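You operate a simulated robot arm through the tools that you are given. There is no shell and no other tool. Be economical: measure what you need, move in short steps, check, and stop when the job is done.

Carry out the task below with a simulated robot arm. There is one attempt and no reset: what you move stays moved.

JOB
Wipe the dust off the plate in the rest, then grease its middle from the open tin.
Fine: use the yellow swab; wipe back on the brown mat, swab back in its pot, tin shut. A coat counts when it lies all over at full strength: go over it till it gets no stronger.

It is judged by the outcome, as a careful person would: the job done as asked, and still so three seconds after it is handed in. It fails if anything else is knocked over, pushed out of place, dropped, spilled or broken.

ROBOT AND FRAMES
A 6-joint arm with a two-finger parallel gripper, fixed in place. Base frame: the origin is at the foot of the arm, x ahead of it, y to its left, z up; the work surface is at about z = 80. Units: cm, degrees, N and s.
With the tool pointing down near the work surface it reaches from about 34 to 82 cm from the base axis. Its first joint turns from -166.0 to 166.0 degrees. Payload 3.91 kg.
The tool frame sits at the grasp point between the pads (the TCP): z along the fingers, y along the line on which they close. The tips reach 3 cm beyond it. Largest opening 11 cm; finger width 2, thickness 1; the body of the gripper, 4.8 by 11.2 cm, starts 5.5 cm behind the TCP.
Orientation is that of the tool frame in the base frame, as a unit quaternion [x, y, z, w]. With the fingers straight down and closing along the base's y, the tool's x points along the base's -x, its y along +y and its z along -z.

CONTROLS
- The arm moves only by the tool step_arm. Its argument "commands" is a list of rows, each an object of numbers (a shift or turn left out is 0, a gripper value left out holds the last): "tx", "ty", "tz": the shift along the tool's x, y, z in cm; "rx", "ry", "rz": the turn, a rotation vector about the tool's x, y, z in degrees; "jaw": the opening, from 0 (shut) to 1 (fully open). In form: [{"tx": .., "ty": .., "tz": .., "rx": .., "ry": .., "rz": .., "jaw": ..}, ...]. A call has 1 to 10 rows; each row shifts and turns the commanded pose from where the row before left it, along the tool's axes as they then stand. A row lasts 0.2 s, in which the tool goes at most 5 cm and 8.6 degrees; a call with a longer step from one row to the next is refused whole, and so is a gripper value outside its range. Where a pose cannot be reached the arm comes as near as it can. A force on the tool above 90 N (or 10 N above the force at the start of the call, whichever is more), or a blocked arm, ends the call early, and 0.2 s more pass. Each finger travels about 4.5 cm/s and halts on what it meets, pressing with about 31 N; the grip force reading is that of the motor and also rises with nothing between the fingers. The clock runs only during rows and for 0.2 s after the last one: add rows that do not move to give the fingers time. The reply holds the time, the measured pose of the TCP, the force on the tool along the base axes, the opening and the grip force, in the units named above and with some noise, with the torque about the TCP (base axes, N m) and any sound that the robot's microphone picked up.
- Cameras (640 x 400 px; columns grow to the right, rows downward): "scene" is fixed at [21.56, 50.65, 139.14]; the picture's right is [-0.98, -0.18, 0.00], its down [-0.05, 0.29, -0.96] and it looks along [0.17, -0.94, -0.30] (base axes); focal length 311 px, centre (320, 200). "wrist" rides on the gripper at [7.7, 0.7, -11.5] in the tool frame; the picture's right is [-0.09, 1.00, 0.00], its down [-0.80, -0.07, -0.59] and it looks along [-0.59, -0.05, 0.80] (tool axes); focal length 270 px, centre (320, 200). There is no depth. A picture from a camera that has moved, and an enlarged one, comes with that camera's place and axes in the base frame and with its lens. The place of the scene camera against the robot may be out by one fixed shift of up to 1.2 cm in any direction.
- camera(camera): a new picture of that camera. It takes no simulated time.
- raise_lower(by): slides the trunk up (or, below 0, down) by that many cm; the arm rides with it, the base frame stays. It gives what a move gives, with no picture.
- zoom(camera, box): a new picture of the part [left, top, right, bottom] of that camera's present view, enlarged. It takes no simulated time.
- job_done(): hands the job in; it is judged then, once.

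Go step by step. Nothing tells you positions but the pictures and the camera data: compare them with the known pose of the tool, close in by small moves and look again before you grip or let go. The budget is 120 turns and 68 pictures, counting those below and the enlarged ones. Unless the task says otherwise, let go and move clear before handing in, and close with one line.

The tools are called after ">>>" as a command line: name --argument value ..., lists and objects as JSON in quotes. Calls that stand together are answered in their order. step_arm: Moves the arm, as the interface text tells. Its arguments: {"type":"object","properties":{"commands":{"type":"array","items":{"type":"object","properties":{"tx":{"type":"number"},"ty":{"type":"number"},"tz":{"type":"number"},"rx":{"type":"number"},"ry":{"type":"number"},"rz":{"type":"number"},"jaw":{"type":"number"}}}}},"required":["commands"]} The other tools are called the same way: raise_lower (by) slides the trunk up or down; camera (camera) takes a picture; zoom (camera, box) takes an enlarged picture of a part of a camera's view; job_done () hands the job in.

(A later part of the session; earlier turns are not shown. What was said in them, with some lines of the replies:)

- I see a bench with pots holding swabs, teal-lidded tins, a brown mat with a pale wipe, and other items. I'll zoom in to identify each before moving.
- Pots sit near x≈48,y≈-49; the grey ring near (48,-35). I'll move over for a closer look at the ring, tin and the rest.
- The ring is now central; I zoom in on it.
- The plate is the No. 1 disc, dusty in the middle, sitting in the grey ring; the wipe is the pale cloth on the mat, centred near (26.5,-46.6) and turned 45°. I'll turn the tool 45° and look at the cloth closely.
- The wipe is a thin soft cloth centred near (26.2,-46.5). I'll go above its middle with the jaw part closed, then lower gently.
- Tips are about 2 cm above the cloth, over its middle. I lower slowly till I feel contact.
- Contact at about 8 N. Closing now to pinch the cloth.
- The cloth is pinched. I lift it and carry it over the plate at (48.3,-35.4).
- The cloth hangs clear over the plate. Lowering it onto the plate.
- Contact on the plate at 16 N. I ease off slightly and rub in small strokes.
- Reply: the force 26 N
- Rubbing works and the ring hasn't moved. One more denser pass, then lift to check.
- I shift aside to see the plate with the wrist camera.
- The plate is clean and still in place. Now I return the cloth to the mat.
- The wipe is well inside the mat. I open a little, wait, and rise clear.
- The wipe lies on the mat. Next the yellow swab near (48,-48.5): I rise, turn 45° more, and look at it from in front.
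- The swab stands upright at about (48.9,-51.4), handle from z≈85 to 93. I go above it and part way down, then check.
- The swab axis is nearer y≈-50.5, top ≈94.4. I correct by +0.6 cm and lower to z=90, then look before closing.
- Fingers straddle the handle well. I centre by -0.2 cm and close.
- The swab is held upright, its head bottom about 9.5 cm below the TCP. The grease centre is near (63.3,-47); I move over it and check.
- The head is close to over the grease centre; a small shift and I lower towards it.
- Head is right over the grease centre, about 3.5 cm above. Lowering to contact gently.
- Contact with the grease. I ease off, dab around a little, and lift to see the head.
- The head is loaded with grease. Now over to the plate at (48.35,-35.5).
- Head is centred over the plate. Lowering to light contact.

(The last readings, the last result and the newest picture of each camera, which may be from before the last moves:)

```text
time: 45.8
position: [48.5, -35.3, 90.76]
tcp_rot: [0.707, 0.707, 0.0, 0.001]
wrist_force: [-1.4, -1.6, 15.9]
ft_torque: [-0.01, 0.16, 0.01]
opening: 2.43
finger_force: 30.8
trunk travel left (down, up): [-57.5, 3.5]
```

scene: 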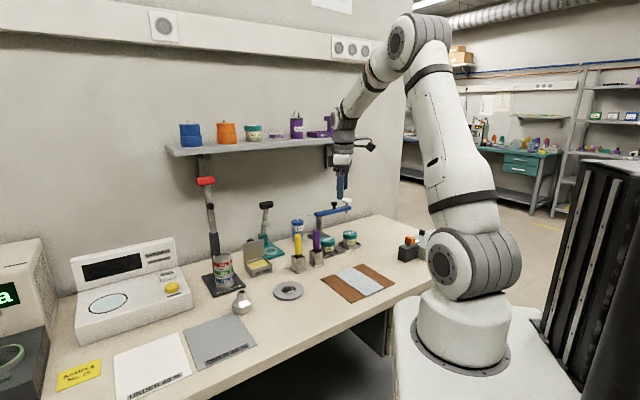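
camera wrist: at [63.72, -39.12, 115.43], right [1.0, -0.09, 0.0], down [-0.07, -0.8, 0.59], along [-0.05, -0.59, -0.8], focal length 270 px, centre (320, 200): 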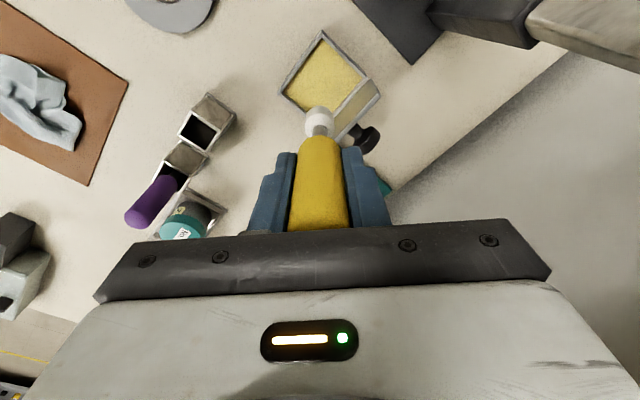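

Contact. I ease off and rub small circles over the middle, then lift to look.

>>> step_arm --commands '[{"tz": -0.12}, {"tx": -0.5}, {"ty": 0.5}, {"tx": 0.5}, {"tx": 0.4}, {"ty": -0.5}, {"ty": -0.4}, {"tx": -0.4}, {"tx": -0.5}, {"tx": 0.5, "ty": 0.4}]'

>>> step_arm --commands '[{"tz": -2}, {"tz": -2}, {"tx": -2.5}, {}]'

>>> zoom --camera "wrist" --box '[272, 10, 368, 90]'

```text
time: 48.0
position: [48.38, -35.51, 90.74]
tcp_rot: [0.707, 0.707, 0.001, 0.002]
wrist_force: [-3.6, -2.7, 12.8]
ft_torque: [-0.28, 0.33, 0.0]
opening: 2.43
finger_force: 30.8
trunk travel left (down, up): [-57.5, 3.5]
```

```text
time: 49.0
position: [48.61, -37.86, 94.61]
tcp_rot: [0.707, 0.707, 0.001, 0.001]
wrist_force: [-0.6, -0.2, -0.7]
ft_torque: [-0.01, -0.01, -0.03]
opening: 2.44
finger_force: 30.8
trunk travel left (down, up): [-57.5, 3.5]
```

```text
5.00 times, centred on (320, 50) of wrist
camera zoom: at [49.13, -30.06, 106.1], right [1.0, -0.09, 0.0], down [-0.07, -0.8, 0.59], along [-0.05, -0.59, -0.8], focal length 1351 px, centre (320, 950)
```

zoom: 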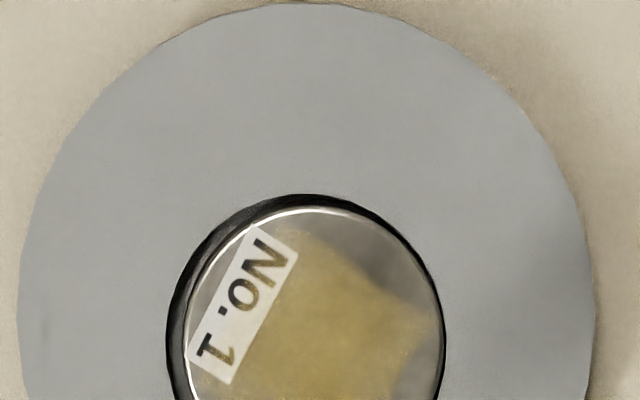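

The coat is faint; it needs more passes. I go back down and rub again in a denser raster, staying off the label.

>>> step_arm --commands '[{"tx": 2.5}, {"tz": 2}, {"tz": 1.95}, {"tx": -0.7, "ty": -0.5}, {"ty": 0.5}, {"ty": 0.5}, {"ty": 0.3, "tx": 0.3}, {"ty": -0.6, "tx": 0.05}, {"ty": -0.6}, {"tx": 0.35, "ty": 0.1}]'

>>> step_arm --commands '[{"ty": 0.6}, {"ty": 0.6}, {"tx": 0.35}, {"ty": -0.6}, {"ty": -0.4, "tx": -0.1}, {"tx": -0.3, "ty": 0.3}, {"tx": -0.4, "ty": 0.4}, {"tx": -0.2, "ty": -0.5}, {"tx": 0.2, "ty": -0.4}, {"tx": 0.45, "ty": 0.3}]'

>>> step_arm --commands '[{"tz": -3}, {"tz": -4}, {"tz": -4}, {"tx": -3}, {"tx": -1}, {}]'

>>> zoom --camera "wrist" --box '[272, 30, 368, 110]'

```text
time: 51.2
position: [48.09, -35.51, 90.61]
tcp_rot: [0.707, 0.707, 0.001, 0.0]
wrist_force: [-0.5, -3.4, 11.0]
ft_torque: [-0.35, 0.08, 0.02]
opening: 2.46
finger_force: 31.2
trunk travel left (down, up): [-57.5, 3.5]
```

```text
time: 53.4
position: [48.37, -35.44, 90.5]
tcp_rot: [0.707, 0.707, 0.001, 0.001]
wrist_force: [-2.6, -3.5, 14.8]
ft_torque: [-0.37, 0.26, 0.02]
opening: 2.43
finger_force: 30.9
trunk travel left (down, up): [-57.5, 3.5]
```

```text
time: 54.8
position: [48.25, -39.25, 101.56]
tcp_rot: [0.707, 0.707, 0.001, 0.001]
wrist_force: [0.2, 0.4, -0.3]
ft_torque: [-0.06, 0.02, 0.02]
opening: 2.43
finger_force: 31.1
trunk travel left (down, up): [-57.5, 3.5]
```

```text
5.00 times, centred on (320, 70) of wrist
camera zoom: at [48.94, -31.52, 113.01], right [1.0, -0.09, 0.0], down [-0.07, -0.8, 0.59], along [-0.05, -0.59, -0.8], focal length 1351 px, centre (320, 850)
```

zoom: 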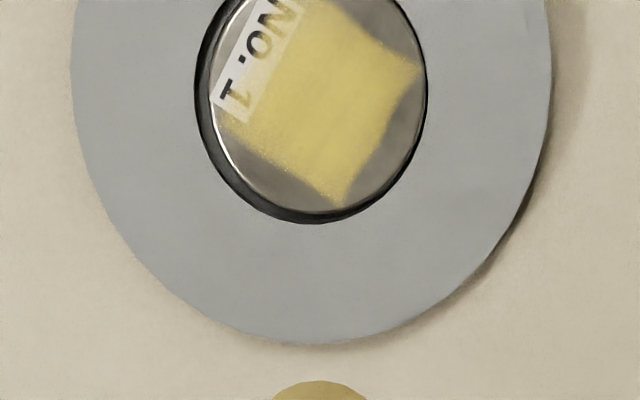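

The coat is much stronger and forms a squarish patch. I check the whole plate.

>>> zoom --camera "wrist" --box '[288, 15, 352, 75]'

>>> zoom --camera "scene" --box '[262, 266, 310, 300]'

```text
6.67 times, centred on (320, 45) of wrist
camera zoom: at [48.94, -31.52, 113.01], right [1.0, -0.09, 0.0], down [-0.07, -0.8, 0.59], along [-0.05, -0.59, -0.8], focal length 1802 px, centre (320, 1233)
```

zoom: 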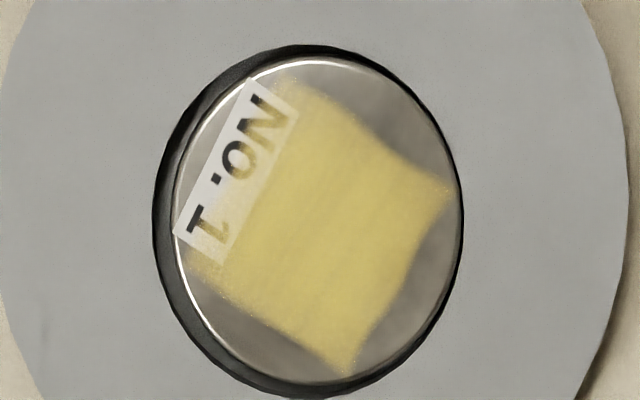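

```text
11.76 times, centred on (286, 283) of scene
camera zoom: at [21.56, 50.65, 139.14], right [-0.98, -0.18, 0.0], down [-0.05, 0.29, -0.96], along [0.17, -0.94, -0.3], focal length 3660 px, centre (720, -776)
```

zoom: 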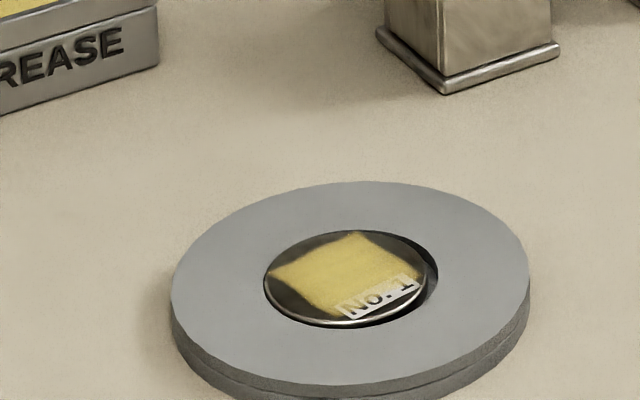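

Nearly there. I redip for a fresh load and then go over the whole patch again, corners included.

>>> step_arm --commands '[{"ty": 3.7, "tx": -1.8}, {"ty": 3.8, "tx": -1.8}, {"ty": 3.8, "tx": -1.8}, {"ty": 3.6, "tx": -1.7}, {}, {"tz": 3}, {"tz": 3}, {"tz": 2.5}, {"tz": 0.8}, {}]'

>>> step_arm --commands '[{"tz": 0.3}, {"tz": 0.2}, {}]'

```text
time: 57.0
position: [63.33, -46.39, 92.16]
tcp_rot: [0.707, 0.707, 0.001, 0.0]
wrist_force: [0.7, 0.4, -0.7]
ft_torque: [0.01, 0.01, 0.01]
opening: 2.46
finger_force: 31.8
trunk travel left (down, up): [-57.5, 3.5]
```

```text
time: 57.8
position: [63.44, -46.45, 91.71]
tcp_rot: [0.707, 0.708, 0.0, 0.0]
wrist_force: [-0.9, -1.0, 1.1]
ft_torque: [-0.06, 0.07, -0.03]
opening: 2.43
finger_force: 31.3
trunk travel left (down, up): [-57.5, 3.5]
```

>>> step_arm --commands '[{"tz": 0.15}, {"tx": 0.4}, {"tx": -0.4, "ty": 0.3}, {"ty": -0.3}, {}, {"tz": -2}, {"tz": -4}, {"tz": -3}, {}]'

>>> step_arm --commands '[{"ty": -3.0, "tx": 2.2}, {"ty": -3.2, "tx": 2.3}, {"ty": -3.4, "tx": 2.5}, {"ty": -3.2, "tx": 2.3}, {"ty": -2.2, "tx": 1.7}, {}, {"tz": 4}, {"tz": 4}, {}]'

```text
time: 59.8
position: [63.44, -46.44, 100.81]
tcp_rot: [0.707, 0.707, 0.0, 0.0]
wrist_force: [-0.1, -0.1, -0.5]
ft_torque: [0.02, 0.0, -0.01]
opening: 2.45
finger_force: 30.9
trunk travel left (down, up): [-57.5, 3.5]
```

```text
time: 61.8
position: [48.21, -35.5, 92.61]
tcp_rot: [0.707, 0.707, 0.0, 0.0]
wrist_force: [0.4, 0.0, -0.4]
ft_torque: [0.01, 0.0, 0.01]
opening: 2.43
finger_force: 31.3
trunk travel left (down, up): [-57.5, 3.5]
```

Over the plate again; lowering and making a full raster along the patch's own axes.

>>> step_arm --commands '[{"ty": 0.2, "tz": 1.5}, {"tz": 0.5}, {"tz": 0.2}, {}]'

>>> step_arm --commands '[{"tx": 0.14, "ty": -0.27}, {"tx": 0.71, "ty": 0.37}, {"tx": -0.23, "ty": 0.445}, {"tx": -0.71, "ty": -0.37}, {"tx": -0.71, "ty": -0.37}, {"tx": 0.23, "ty": -0.445}, {"tx": -0.25, "ty": 0.49}, {"tx": -0.25, "ty": 0.49}, {"tx": 0.71, "ty": 0.37}, {"tx": 0.71, "ty": 0.37}]'

>>> step_arm --commands '[{"tx": 0.23, "ty": -0.445}, {"tx": -0.71, "ty": -0.37}, {"tx": -0.71, "ty": -0.37}, {"tx": 0.14, "ty": -0.27}, {"tx": 0.71, "ty": 0.37}, {"tx": 0.71, "ty": 0.37}, {"tx": -0.23, "ty": 0.445}, {"tx": -0.71, "ty": -0.37}, {"tx": -0.71, "ty": -0.37}, {"tx": 0.71, "ty": 0.37}]'

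>>> step_arm --commands '[{"tz": -3}, {"tz": -4}, {"tz": -4}, {"tx": -3}, {"tx": -1}, {}]'

>>> zoom --camera "wrist" --box '[288, 15, 352, 75]'

```text
time: 62.8
position: [48.58, -35.61, 90.56]
tcp_rot: [0.708, 0.706, 0.0, 0.002]
wrist_force: [1.0, -0.1, 14.7]
ft_torque: [-0.07, 0.0, 0.01]
opening: 2.48
finger_force: 31.1
trunk travel left (down, up): [-57.5, 3.5]
```

```text
time: 65.0
position: [49.59, -35.15, 90.62]
tcp_rot: [0.707, 0.708, 0.0, 0.002]
wrist_force: [-3.1, -6.6, 28.2]
ft_torque: [-0.63, 0.3, 0.05]
opening: 2.45
finger_force: 31.1
trunk travel left (down, up): [-57.5, 3.5]
```

```text
time: 67.2
position: [48.86, -35.81, 90.56]
tcp_rot: [0.707, 0.707, -0.001, 0.001]
wrist_force: [-2.2, -4.1, 17.1]
ft_torque: [-0.45, 0.3, 0.0]
opening: 2.47
finger_force: 31.2
trunk travel left (down, up): [-57.5, 3.5]
```

```text
time: 68.6
position: [49.06, -39.92, 101.69]
tcp_rot: [0.707, 0.707, -0.001, 0.0]
wrist_force: [0.2, 0.9, -0.2]
ft_torque: [0.0, 0.0, 0.02]
opening: 2.43
finger_force: 31.2
trunk travel left (down, up): [-57.5, 3.5]
```

```text
6.67 times, centred on (320, 45) of wrist
camera zoom: at [49.7, -32.06, 113.1], right [1.0, -0.09, 0.0], down [-0.07, -0.8, 0.59], along [-0.05, -0.59, -0.8], focal length 1802 px, centre (320, 1233)
```

zoom: 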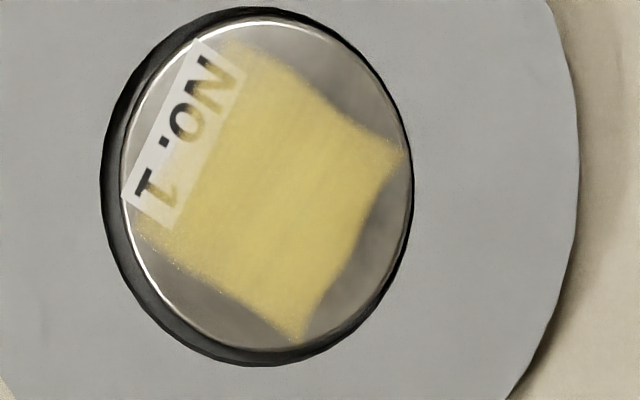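

Coat looks close to even; one more pass to be sure, covering the edge near the label and the corners, then compare.

>>> step_arm --commands '[{"tx": 3, "ty": -0.6}, {"tx": 1.45}, {"tz": 4}, {"tz": 4}, {"tz": 2}, {"tz": 1}, {"tx": 0.23, "ty": -0.445}, {"tx": 0.8, "ty": 0.41}, {"tx": -0.8, "ty": -0.41}, {"tx": -0.8, "ty": -0.41}]'

>>> step_arm --commands '[{"tx": -0.23, "ty": 0.445}, {"tx": 0.8, "ty": 0.41}, {"tx": 0.8, "ty": 0.41}, {"tx": -0.2, "ty": 0.4}, {"tx": -0.8, "ty": -0.41}, {"tx": -0.8, "ty": -0.41}, {"tx": -0.2, "ty": 0.4}, {"tx": 0.8, "ty": 0.41}, {"tx": 0.8, "ty": 0.41}, {"tx": -0.6, "ty": -0.8}]'

>>> step_arm --commands '[{"tz": -3}, {"tz": -4}, {"tz": -4}, {"tx": -3}, {"tx": -1}, {}]'

>>> zoom --camera "wrist" --box '[288, 15, 352, 75]'

```text
time: 70.8
position: [47.5, -35.57, 90.58]
tcp_rot: [0.707, 0.707, 0.001, 0.002]
wrist_force: [5.0, 7.0, 28.2]
ft_torque: [0.76, -0.36, 0.03]
opening: 2.46
finger_force: 30.9
trunk travel left (down, up): [-57.5, 3.5]
```

```text
time: 73.0
position: [48.76, -35.4, 90.55]
tcp_rot: [0.707, 0.708, 0.001, 0.002]
wrist_force: [5.2, 3.8, 23.6]
ft_torque: [0.36, -0.42, -0.01]
opening: 2.43
finger_force: 30.6
trunk travel left (down, up): [-57.5, 3.5]
```

```text
time: 74.4
position: [48.86, -39.6, 101.41]
tcp_rot: [0.707, 0.707, 0.0, 0.0]
wrist_force: [1.5, -0.2, -0.4]
ft_torque: [-0.01, 0.01, 0.02]
opening: 2.44
finger_force: 31.0
trunk travel left (down, up): [-57.5, 3.5]
```

```text
6.67 times, centred on (320, 45) of wrist
camera zoom: at [49.5, -31.79, 112.92], right [1.0, -0.09, 0.0], down [-0.07, -0.8, 0.59], along [-0.05, -0.59, -0.8], focal length 1802 px, centre (320, 1233)
```

zoom: 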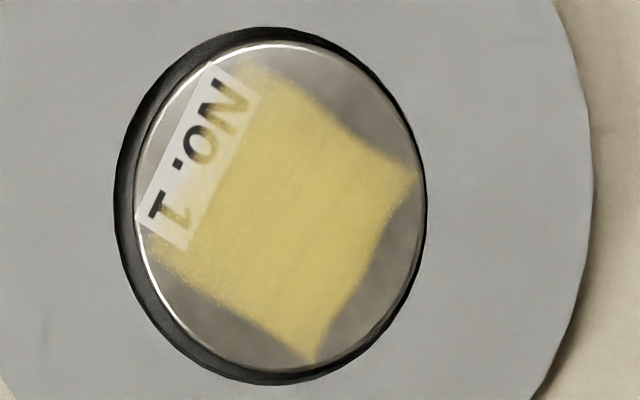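

The coat is full and gets no stronger. Now I carry the swab back above its pot at (48.68,-50.53).

>>> step_arm --commands '[{"tx": -3.6, "ty": -0.18}, {"tx": -3.7}, {"tx": -3.63}, {}, {"tz": 3.5}, {}]'

>>> zoom --camera "scene" --box '[262, 210, 342, 270]'

>>> zoom --camera "wrist" --box '[256, 40, 384, 140]'

```text
time: 75.8
position: [48.81, -50.44, 97.94]
tcp_rot: [0.707, 0.707, 0.0, 0.001]
wrist_force: [-0.4, -0.7, -1.1]
ft_torque: [0.0, -0.01, 0.02]
opening: 2.45
finger_force: 31.3
trunk travel left (down, up): [-57.5, 3.5]
```

```text
6.67 times, centred on (302, 240) of scene
camera zoom: at [21.56, 50.65, 139.14], right [-0.98, -0.18, 0.0], down [-0.05, 0.29, -0.96], along [0.17, -0.94, -0.3], focal length 2074 px, centre (440, -67)
```

zoom: 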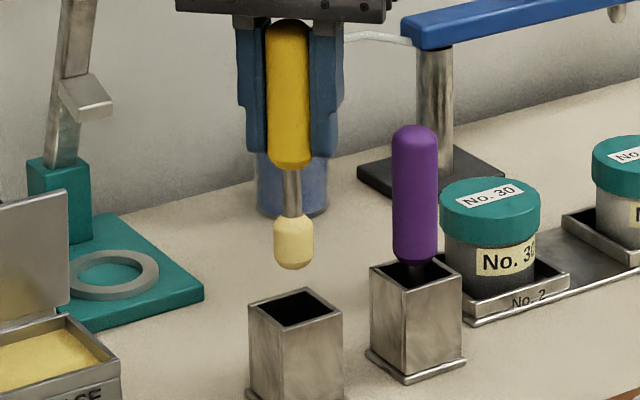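

```text
4.00 times, centred on (320, 90) of wrist
camera zoom: at [49.39, -42.61, 109.44], right [1.0, -0.09, 0.0], down [-0.07, -0.8, 0.59], along [-0.05, -0.59, -0.8], focal length 1081 px, centre (320, 640)
```

zoom: 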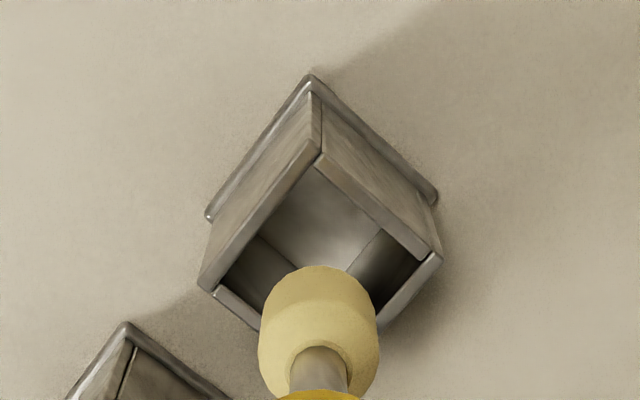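

Head is lined up with the pot opening. Lowering it in.

>>> step_arm --commands '[{"tz": 2, "ty": -0.1}, {"tz": 1.5}, {"tz": 1.5}, {"tz": 1.5}, {"tz": 0.7}, {}]'

>>> zoom --camera "scene" --box '[262, 210, 342, 270]'

```text
time: 77.2
position: [48.74, -50.31, 90.67]
tcp_rot: [0.707, 0.708, 0.0, 0.0]
wrist_force: [0.1, 0.1, -0.5]
ft_torque: [0.02, 0.02, 0.03]
opening: 2.45
finger_force: 30.8
trunk travel left (down, up): [-57.5, 3.5]
```

```text
6.67 times, centred on (302, 240) of scene
camera zoom: at [21.56, 50.65, 139.14], right [-0.98, -0.18, 0.0], down [-0.05, 0.29, -0.96], along [0.17, -0.94, -0.3], focal length 2074 px, centre (440, -67)
```

zoom: 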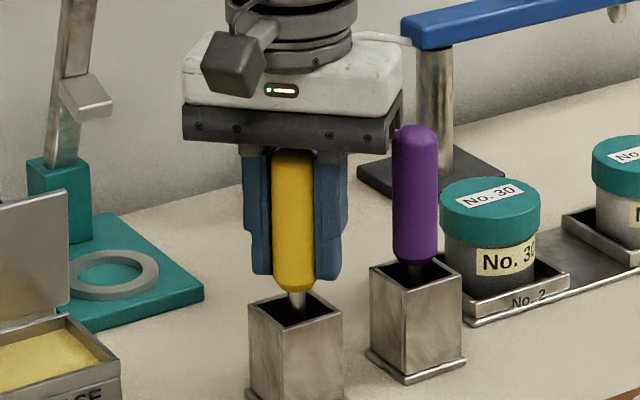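

>>> step_arm --commands '[{"tz": 0.2, "tx": -0.15}, {"tz": 0.2}, {"tz": 0.15}]'

```text
time: 78.0
position: [48.62, -50.57, 90.31]
tcp_rot: [0.707, 0.707, 0.0, 0.0]
wrist_force: [1.1, -0.7, -1.2]
ft_torque: [0.0, 0.01, 0.02]
opening: 2.44
finger_force: 30.9
trunk travel left (down, up): [-57.5, 3.5]
```

>>> step_arm --commands '[{"tz": 0.15}, {"tz": 0.15}, {"tz": 0.1}]'

```text
time: 78.8
position: [48.51, -50.58, 90.0]
tcp_rot: [0.707, 0.707, 0.0, 0.001]
wrist_force: [-1.0, -1.5, 9.5]
ft_torque: [-0.01, 0.07, 0.01]
opening: 2.43
finger_force: 31.0
trunk travel left (down, up): [-57.5, 3.5]
```

Seated on the pot's floor. Releasing and rising clear.

>>> step_arm --commands '[{"tz": -0.1}, {"jaw": 0.3}, {}, {"jaw": 0.5}, {}, {}, {"tz": -2}, {"tz": -3}, {"tz": -4}, {"tz": -3}]'

>>> zoom --camera "scene" --box '[220, 190, 348, 290]'

```text
time: 81.0
position: [48.42, -50.72, 101.87]
tcp_rot: [0.707, 0.707, 0.0, 0.0]
wrist_force: [-0.3, 0.0, -0.2]
ft_torque: [-0.02, 0.03, 0.01]
opening: 5.48
finger_force: 0.1
trunk travel left (down, up): [-57.5, 3.5]
```

```text
4.00 times, centred on (284, 240) of scene
camera zoom: at [21.56, 50.65, 139.14], right [-0.98, -0.18, 0.0], down [-0.05, 0.29, -0.96], along [0.17, -0.94, -0.3], focal length 1244 px, centre (464, 40)
```

zoom: 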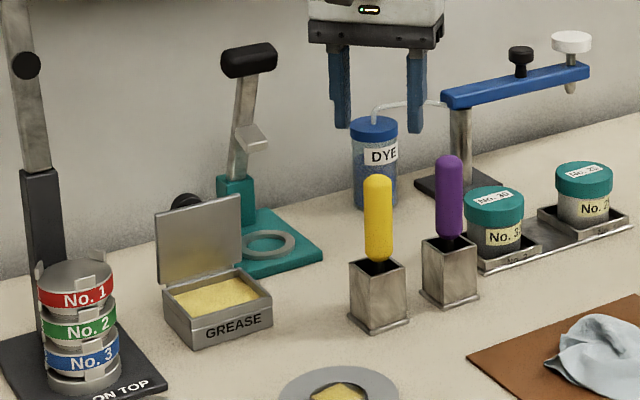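

Swab is back upright. Next the tin lid: hinge line runs about (62.8,-51.5)–(68.3,-46.3), lid standing behind it. I rotate back so the tool closes across the lid, with the camera viewing along the hinge.

>>> step_arm --commands '[{"tz": -4, "rz": -8.4}, {"rz": -8.4}, {"rz": -8.4}, {"rz": -8.4}, {"rz": -8.4}, {"rz": -8.4}, {"rz": -8.4}, {"rz": -8.4}, {"rz": -8.4}, {"rz": -8.4}]'

>>> step_arm --commands '[{"rz": -8.4}, {"rz": -8.4}, {"rz": -8.4}, {"rz": -8.4}, {"rz": -8.4}, {"rz": -8.4}, {"rz": -0.6, "tx": -3}, {"tx": -3, "ty": -2}, {"tx": -3, "ty": -2}, {}]'

>>> camera --camera "wrist"

```text
time: 83.2
position: [48.59, -50.47, 106.0]
tcp_rot: [0.052, 0.999, 0.0, 0.0]
wrist_force: [0.1, 0.4, -0.3]
ft_torque: [0.0, -0.01, 0.0]
opening: 5.5
finger_force: 0.1
trunk travel left (down, up): [-57.5, 3.5]
```

```text
time: 85.4
position: [57.77, -47.16, 106.07]
tcp_rot: [-0.383, 0.924, 0.001, 0.0]
wrist_force: [0.0, -0.1, 0.5]
ft_torque: [0.0, 0.01, 0.02]
opening: 5.48
finger_force: 0.1
trunk travel left (down, up): [-57.5, 3.5]
```

```text
17 pictures are left
camera wrist: at [51.77, -51.98, 117.5], right [-0.64, 0.77, 0.0], down [0.62, 0.52, 0.59], along [0.46, 0.38, -0.8], focal length 270 px, centre (320, 200)
```

wrist: 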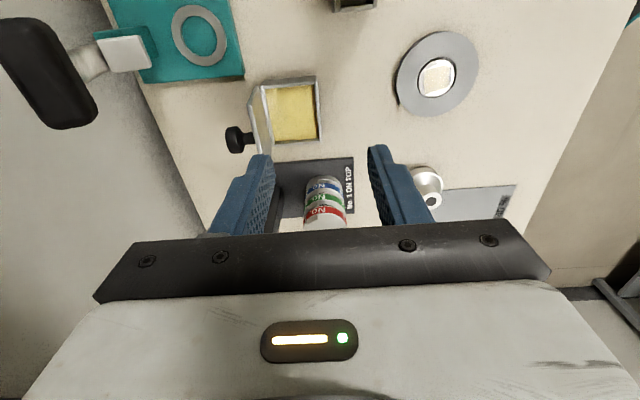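

>>> zoom --camera "wrist" --box '[210, 60, 338, 180]'

```text
3.33 times, centred on (274, 120) of wrist
camera zoom: at [51.77, -51.98, 117.5], right [-0.64, 0.77, 0.0], down [0.62, 0.52, 0.59], along [0.46, 0.38, -0.8], focal length 901 px, centre (473, 467)
```

zoom: 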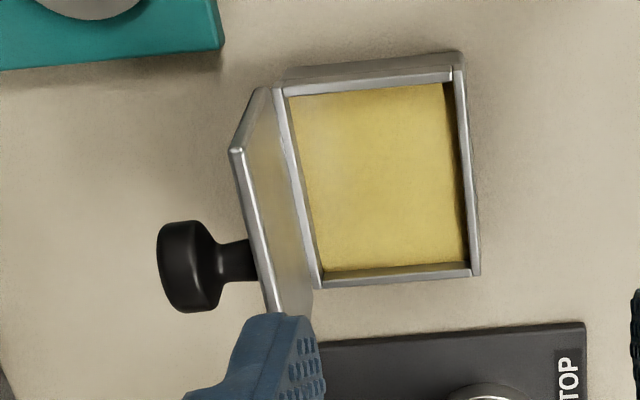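

The lid is nearly vertical: top edge from (63.1,-52.1) to (68.7,-46.9) at z≈89.7, with the knob behind its middle. I'll straddle the lid near its near end, outer finger behind it, first stopping just above.

>>> step_arm --commands '[{"ty": -3, "tx": -0.7}, {"ty": -2.78, "tx": -0.64}, {}, {"tz": 4}, {"tz": 4}, {"tz": 3.5}, {}]'

>>> camera --camera "wrist"

>>> zoom --camera "scene" --box '[220, 200, 316, 275]'

```text
time: 87.0
position: [62.77, -50.02, 94.42]
tcp_rot: [-0.382, 0.924, 0.0, 0.0]
wrist_force: [-0.7, 0.4, -0.5]
ft_torque: [0.03, 0.03, 0.01]
opening: 5.51
finger_force: 0.0
trunk travel left (down, up): [-57.5, 3.5]
```

```text
15 pictures are left
camera wrist: at [56.71, -54.94, 105.86], right [-0.64, 0.77, 0.0], down [0.62, 0.52, 0.59], along [0.46, 0.38, -0.8], focal length 270 px, centre (320, 200)
```

wrist: 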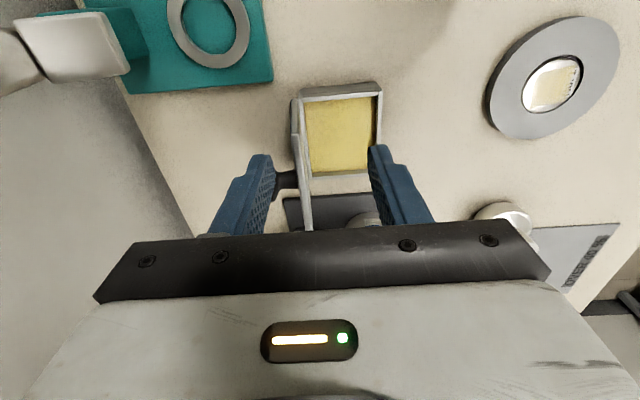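

```text
5.33 times, centred on (268, 238) of scene
camera zoom: at [21.56, 50.65, 139.14], right [-0.98, -0.18, 0.0], down [-0.05, 0.29, -0.96], along [0.17, -0.94, -0.3], focal length 1659 px, centre (597, 0)
```

zoom: 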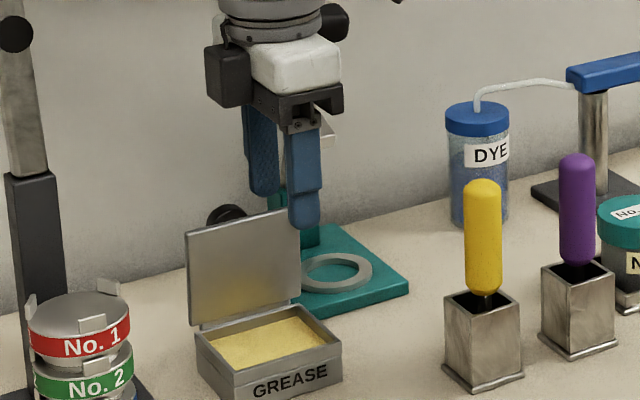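

The lid sits between the fingers. I shift 0.4 cm away from the knob and lower so the outer finger is behind the lid.

>>> step_arm --commands '[{"tx": 0.4}, {"tz": 1}, {"tz": 1}, {"tz": 1}, {"tz": 0.8}, {}]'

>>> camera --camera "wrist"

```text
time: 88.4
position: [62.53, -50.48, 90.62]
tcp_rot: [-0.383, 0.924, 0.0, 0.0]
wrist_force: [0.4, 0.2, -0.1]
ft_torque: [0.02, 0.02, 0.03]
opening: 5.49
finger_force: 0.1
trunk travel left (down, up): [-57.5, 3.5]
```

```text
13 pictures are left
camera wrist: at [56.59, -55.42, 102.11], right [-0.64, 0.77, 0.0], down [0.62, 0.52, 0.59], along [0.46, 0.38, -0.8], focal length 270 px, centre (320, 200)
```

wrist: 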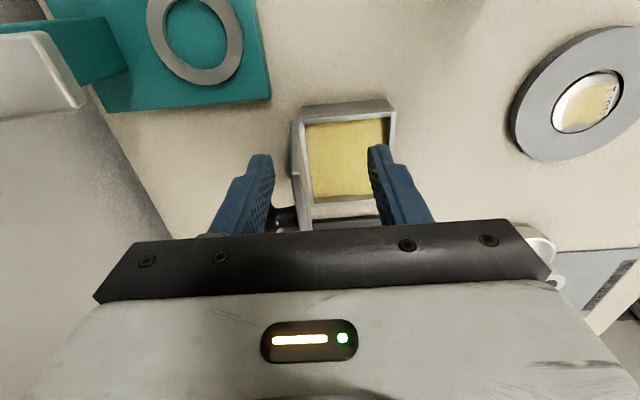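

The outer finger is behind the lid, no contact yet. I sweep slowly towards the tin to tip the lid over.

>>> step_arm --commands '[{"ty": 0.6}, {"ty": 0.6}, {"ty": 0.5}, {"ty": 0.5}, {"ty": 0.5}]'

>>> zoom --camera "scene" --box '[220, 200, 316, 275]'

```text
time: 89.6
position: [60.51, -48.65, 90.75]
tcp_rot: [-0.383, 0.924, 0.0, 0.0]
wrist_force: [0.3, 0.5, 1.2]
ft_torque: [-0.04, -0.04, 0.0]
opening: 5.49
finger_force: 0.0
trunk travel left (down, up): [-57.5, 3.5]
```

```text
5.33 times, centred on (268, 238) of scene
camera zoom: at [21.56, 50.65, 139.14], right [-0.98, -0.18, 0.0], down [-0.05, 0.29, -0.96], along [0.17, -0.94, -0.3], focal length 1659 px, centre (597, 0)
```

zoom: 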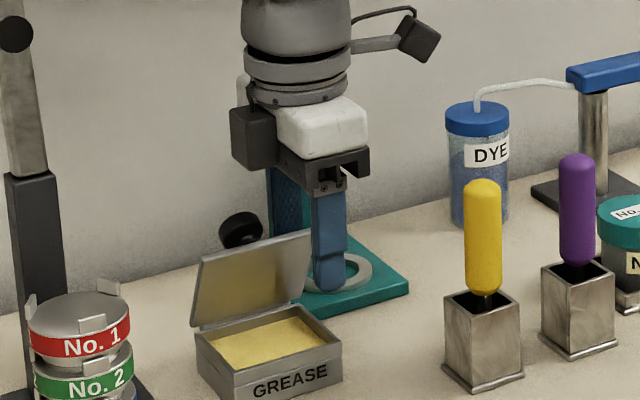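

The lid is tipping over nicely without the tin moving. Continuing the sweep.

>>> step_arm --commands '[{"ty": 0.5}, {"ty": 0.5}, {"ty": 0.5}, {"ty": 0.5}, {"ty": 0.5}, {}]'

>>> zoom --camera "scene" --box '[220, 200, 316, 275]'

```text
time: 91.0
position: [58.84, -46.78, 90.57]
tcp_rot: [-0.383, 0.924, 0.0, 0.0]
wrist_force: [0.5, -0.8, -0.2]
ft_torque: [0.0, -0.02, 0.0]
opening: 5.51
finger_force: 0.1
trunk travel left (down, up): [-57.5, 3.5]
```

```text
5.33 times, centred on (268, 238) of scene
camera zoom: at [21.56, 50.65, 139.14], right [-0.98, -0.18, 0.0], down [-0.05, 0.29, -0.96], along [0.17, -0.94, -0.3], focal length 1659 px, centre (597, 0)
```

zoom: 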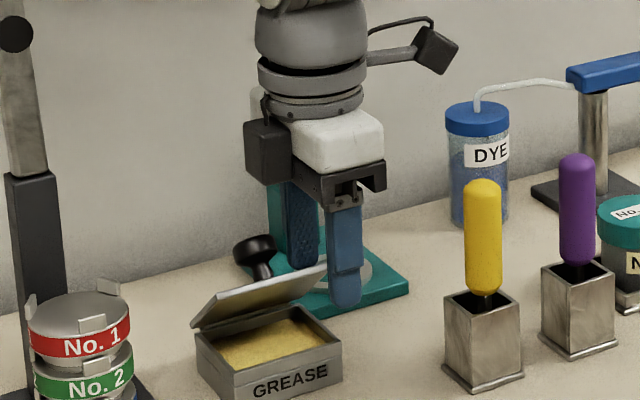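

The lid is about 50° over and holds. I now lift, place the outer finger over the lid near its free edge, and press it down slowly.

>>> step_arm --commands '[{"tz": -2}, {"ty": 0.9}, {"tz": 1}, {"tz": 0.8}, {"tz": 0.7}, {"tz": 0.7}, {"tz": 0.6}]'

>>> zoom --camera "scene" --box '[220, 200, 316, 275]'

```text
time: 92.6
position: [58.23, -46.27, 88.79]
tcp_rot: [-0.383, 0.924, 0.0, -0.001]
wrist_force: [0.5, 0.4, -0.5]
ft_torque: [0.02, 0.02, 0.01]
opening: 5.49
finger_force: 0.1
trunk travel left (down, up): [-57.5, 3.5]
```

```text
5.33 times, centred on (268, 238) of scene
camera zoom: at [21.56, 50.65, 139.14], right [-0.98, -0.18, 0.0], down [-0.05, 0.29, -0.96], along [0.17, -0.94, -0.3], focal length 1659 px, centre (597, 0)
```

zoom: 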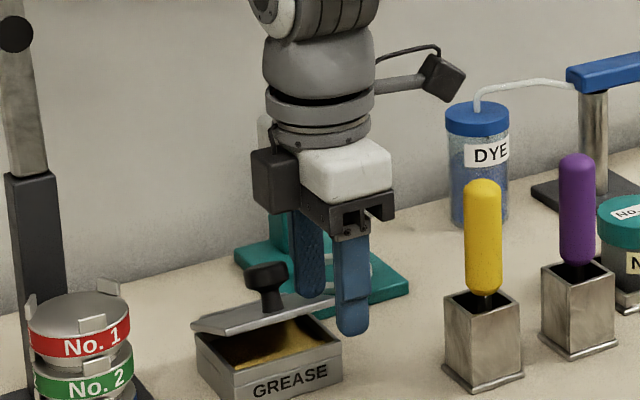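

It's closing. Pressing on down gently.

>>> step_arm --commands '[{"tz": 0.5}, {"tz": 0.4}, {"tz": 0.3}, {"tz": 0.2}, {"tz": 0.1}]'

>>> zoom --camera "scene" --box '[220, 205, 316, 280]'

```text
time: 93.8
position: [58.23, -46.16, 87.29]
tcp_rot: [-0.383, 0.924, -0.001, 0.0]
wrist_force: [0.0, -0.2, 1.4]
ft_torque: [0.0, 0.03, 0.0]
opening: 5.5
finger_force: 0.1
trunk travel left (down, up): [-57.5, 3.5]
```

```text
5.33 times, centred on (268, 242) of scene
camera zoom: at [21.56, 50.65, 139.14], right [-0.98, -0.18, 0.0], down [-0.05, 0.29, -0.96], along [0.17, -0.94, -0.3], focal length 1659 px, centre (597, -27)
```

zoom: 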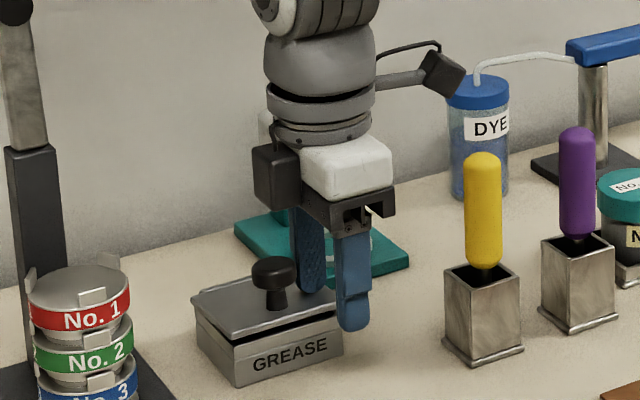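

Almost shut; a slight gap remains at the front. A bit more downward press.

>>> step_arm --commands '[{"tz": 0.2}, {"tz": 0.2}, {"tz": 0.15}, {"tz": 0.15}, {}]'

```text
time: 95.0
position: [58.19, -46.14, 86.91]
tcp_rot: [-0.382, 0.924, -0.003, 0.002]
wrist_force: [-0.5, -0.7, 16.5]
ft_torque: [-0.41, -0.31, -0.05]
opening: 5.53
finger_force: 0.0
trunk travel left (down, up): [-57.5, 3.5]
```

Firm resistance: the lid seems seated. I rise clear and check.

>>> step_arm --commands '[{"tz": -1}, {"tz": -3}, {"tz": -4}, {"tz": -4}, {"tz": -3}, {"ty": 4}, {"ty": 4}, {}]'

>>> zoom --camera "scene" --box '[226, 230, 290, 275]'

>>> camera --camera "scene"

```text
time: 96.8
position: [52.51, -40.53, 101.59]
tcp_rot: [-0.383, 0.924, 0.0, 0.0]
wrist_force: [-0.4, -0.3, -0.8]
ft_torque: [-0.06, 0.01, 0.01]
opening: 5.5
finger_force: 0.0
trunk travel left (down, up): [-57.5, 3.5]
```

```text
8.89 times, centred on (258, 252) of scene
camera zoom: at [21.56, 50.65, 139.14], right [-0.98, -0.18, 0.0], down [-0.05, 0.29, -0.96], along [0.17, -0.94, -0.3], focal length 2766 px, centre (871, -267)
```

zoom: 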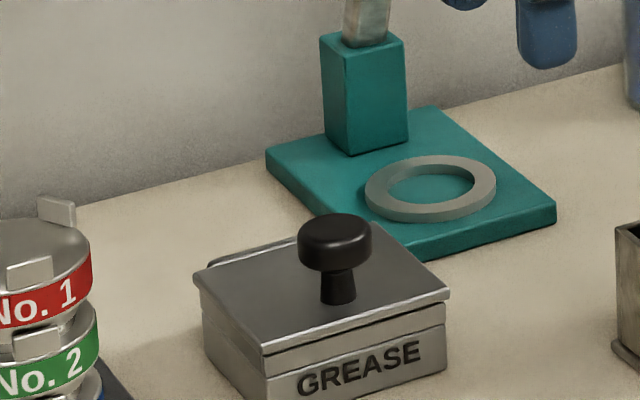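

```text
7 pictures are left
```

scene: 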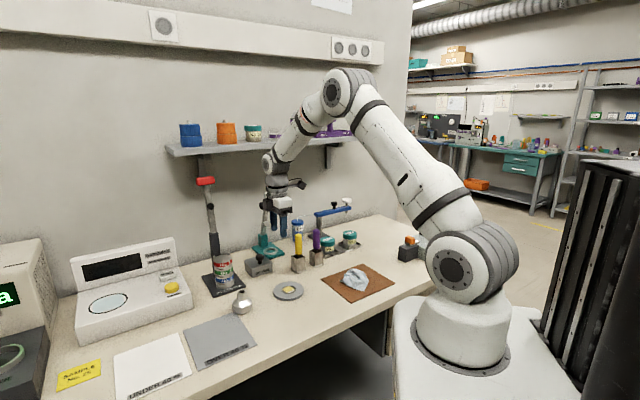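

The tin is shut and everything stands in place. One last check of the plate and pots.

>>> zoom --camera "scene" --box '[230, 220, 400, 310]'

```text
3.76 times, centred on (315, 265) of scene
camera zoom: at [21.56, 50.65, 139.14], right [-0.98, -0.18, 0.0], down [-0.05, 0.29, -0.96], along [0.17, -0.94, -0.3], focal length 1171 px, centre (339, -45)
```

zoom: 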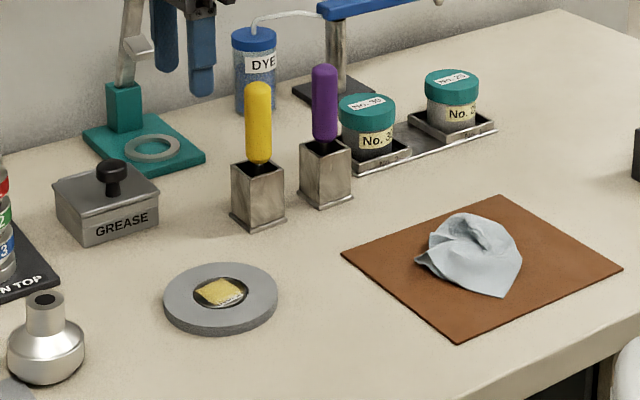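

The plate is wiped and greased, the wipe is on the mat, the swab is in its pot and the tin is shut. Handing in.

>>> job_done

```text
The job is handed in.
```

The job is handed in. I wiped the dust off the plate and greased its middle, going over it until the last pass made it no stronger. The wipe is on the brown mat (bunched, not flat), the yellow swab is in its pot and the tin is shut. The grease slightly overlaps the inner edge of the plate's "No. 1" label.
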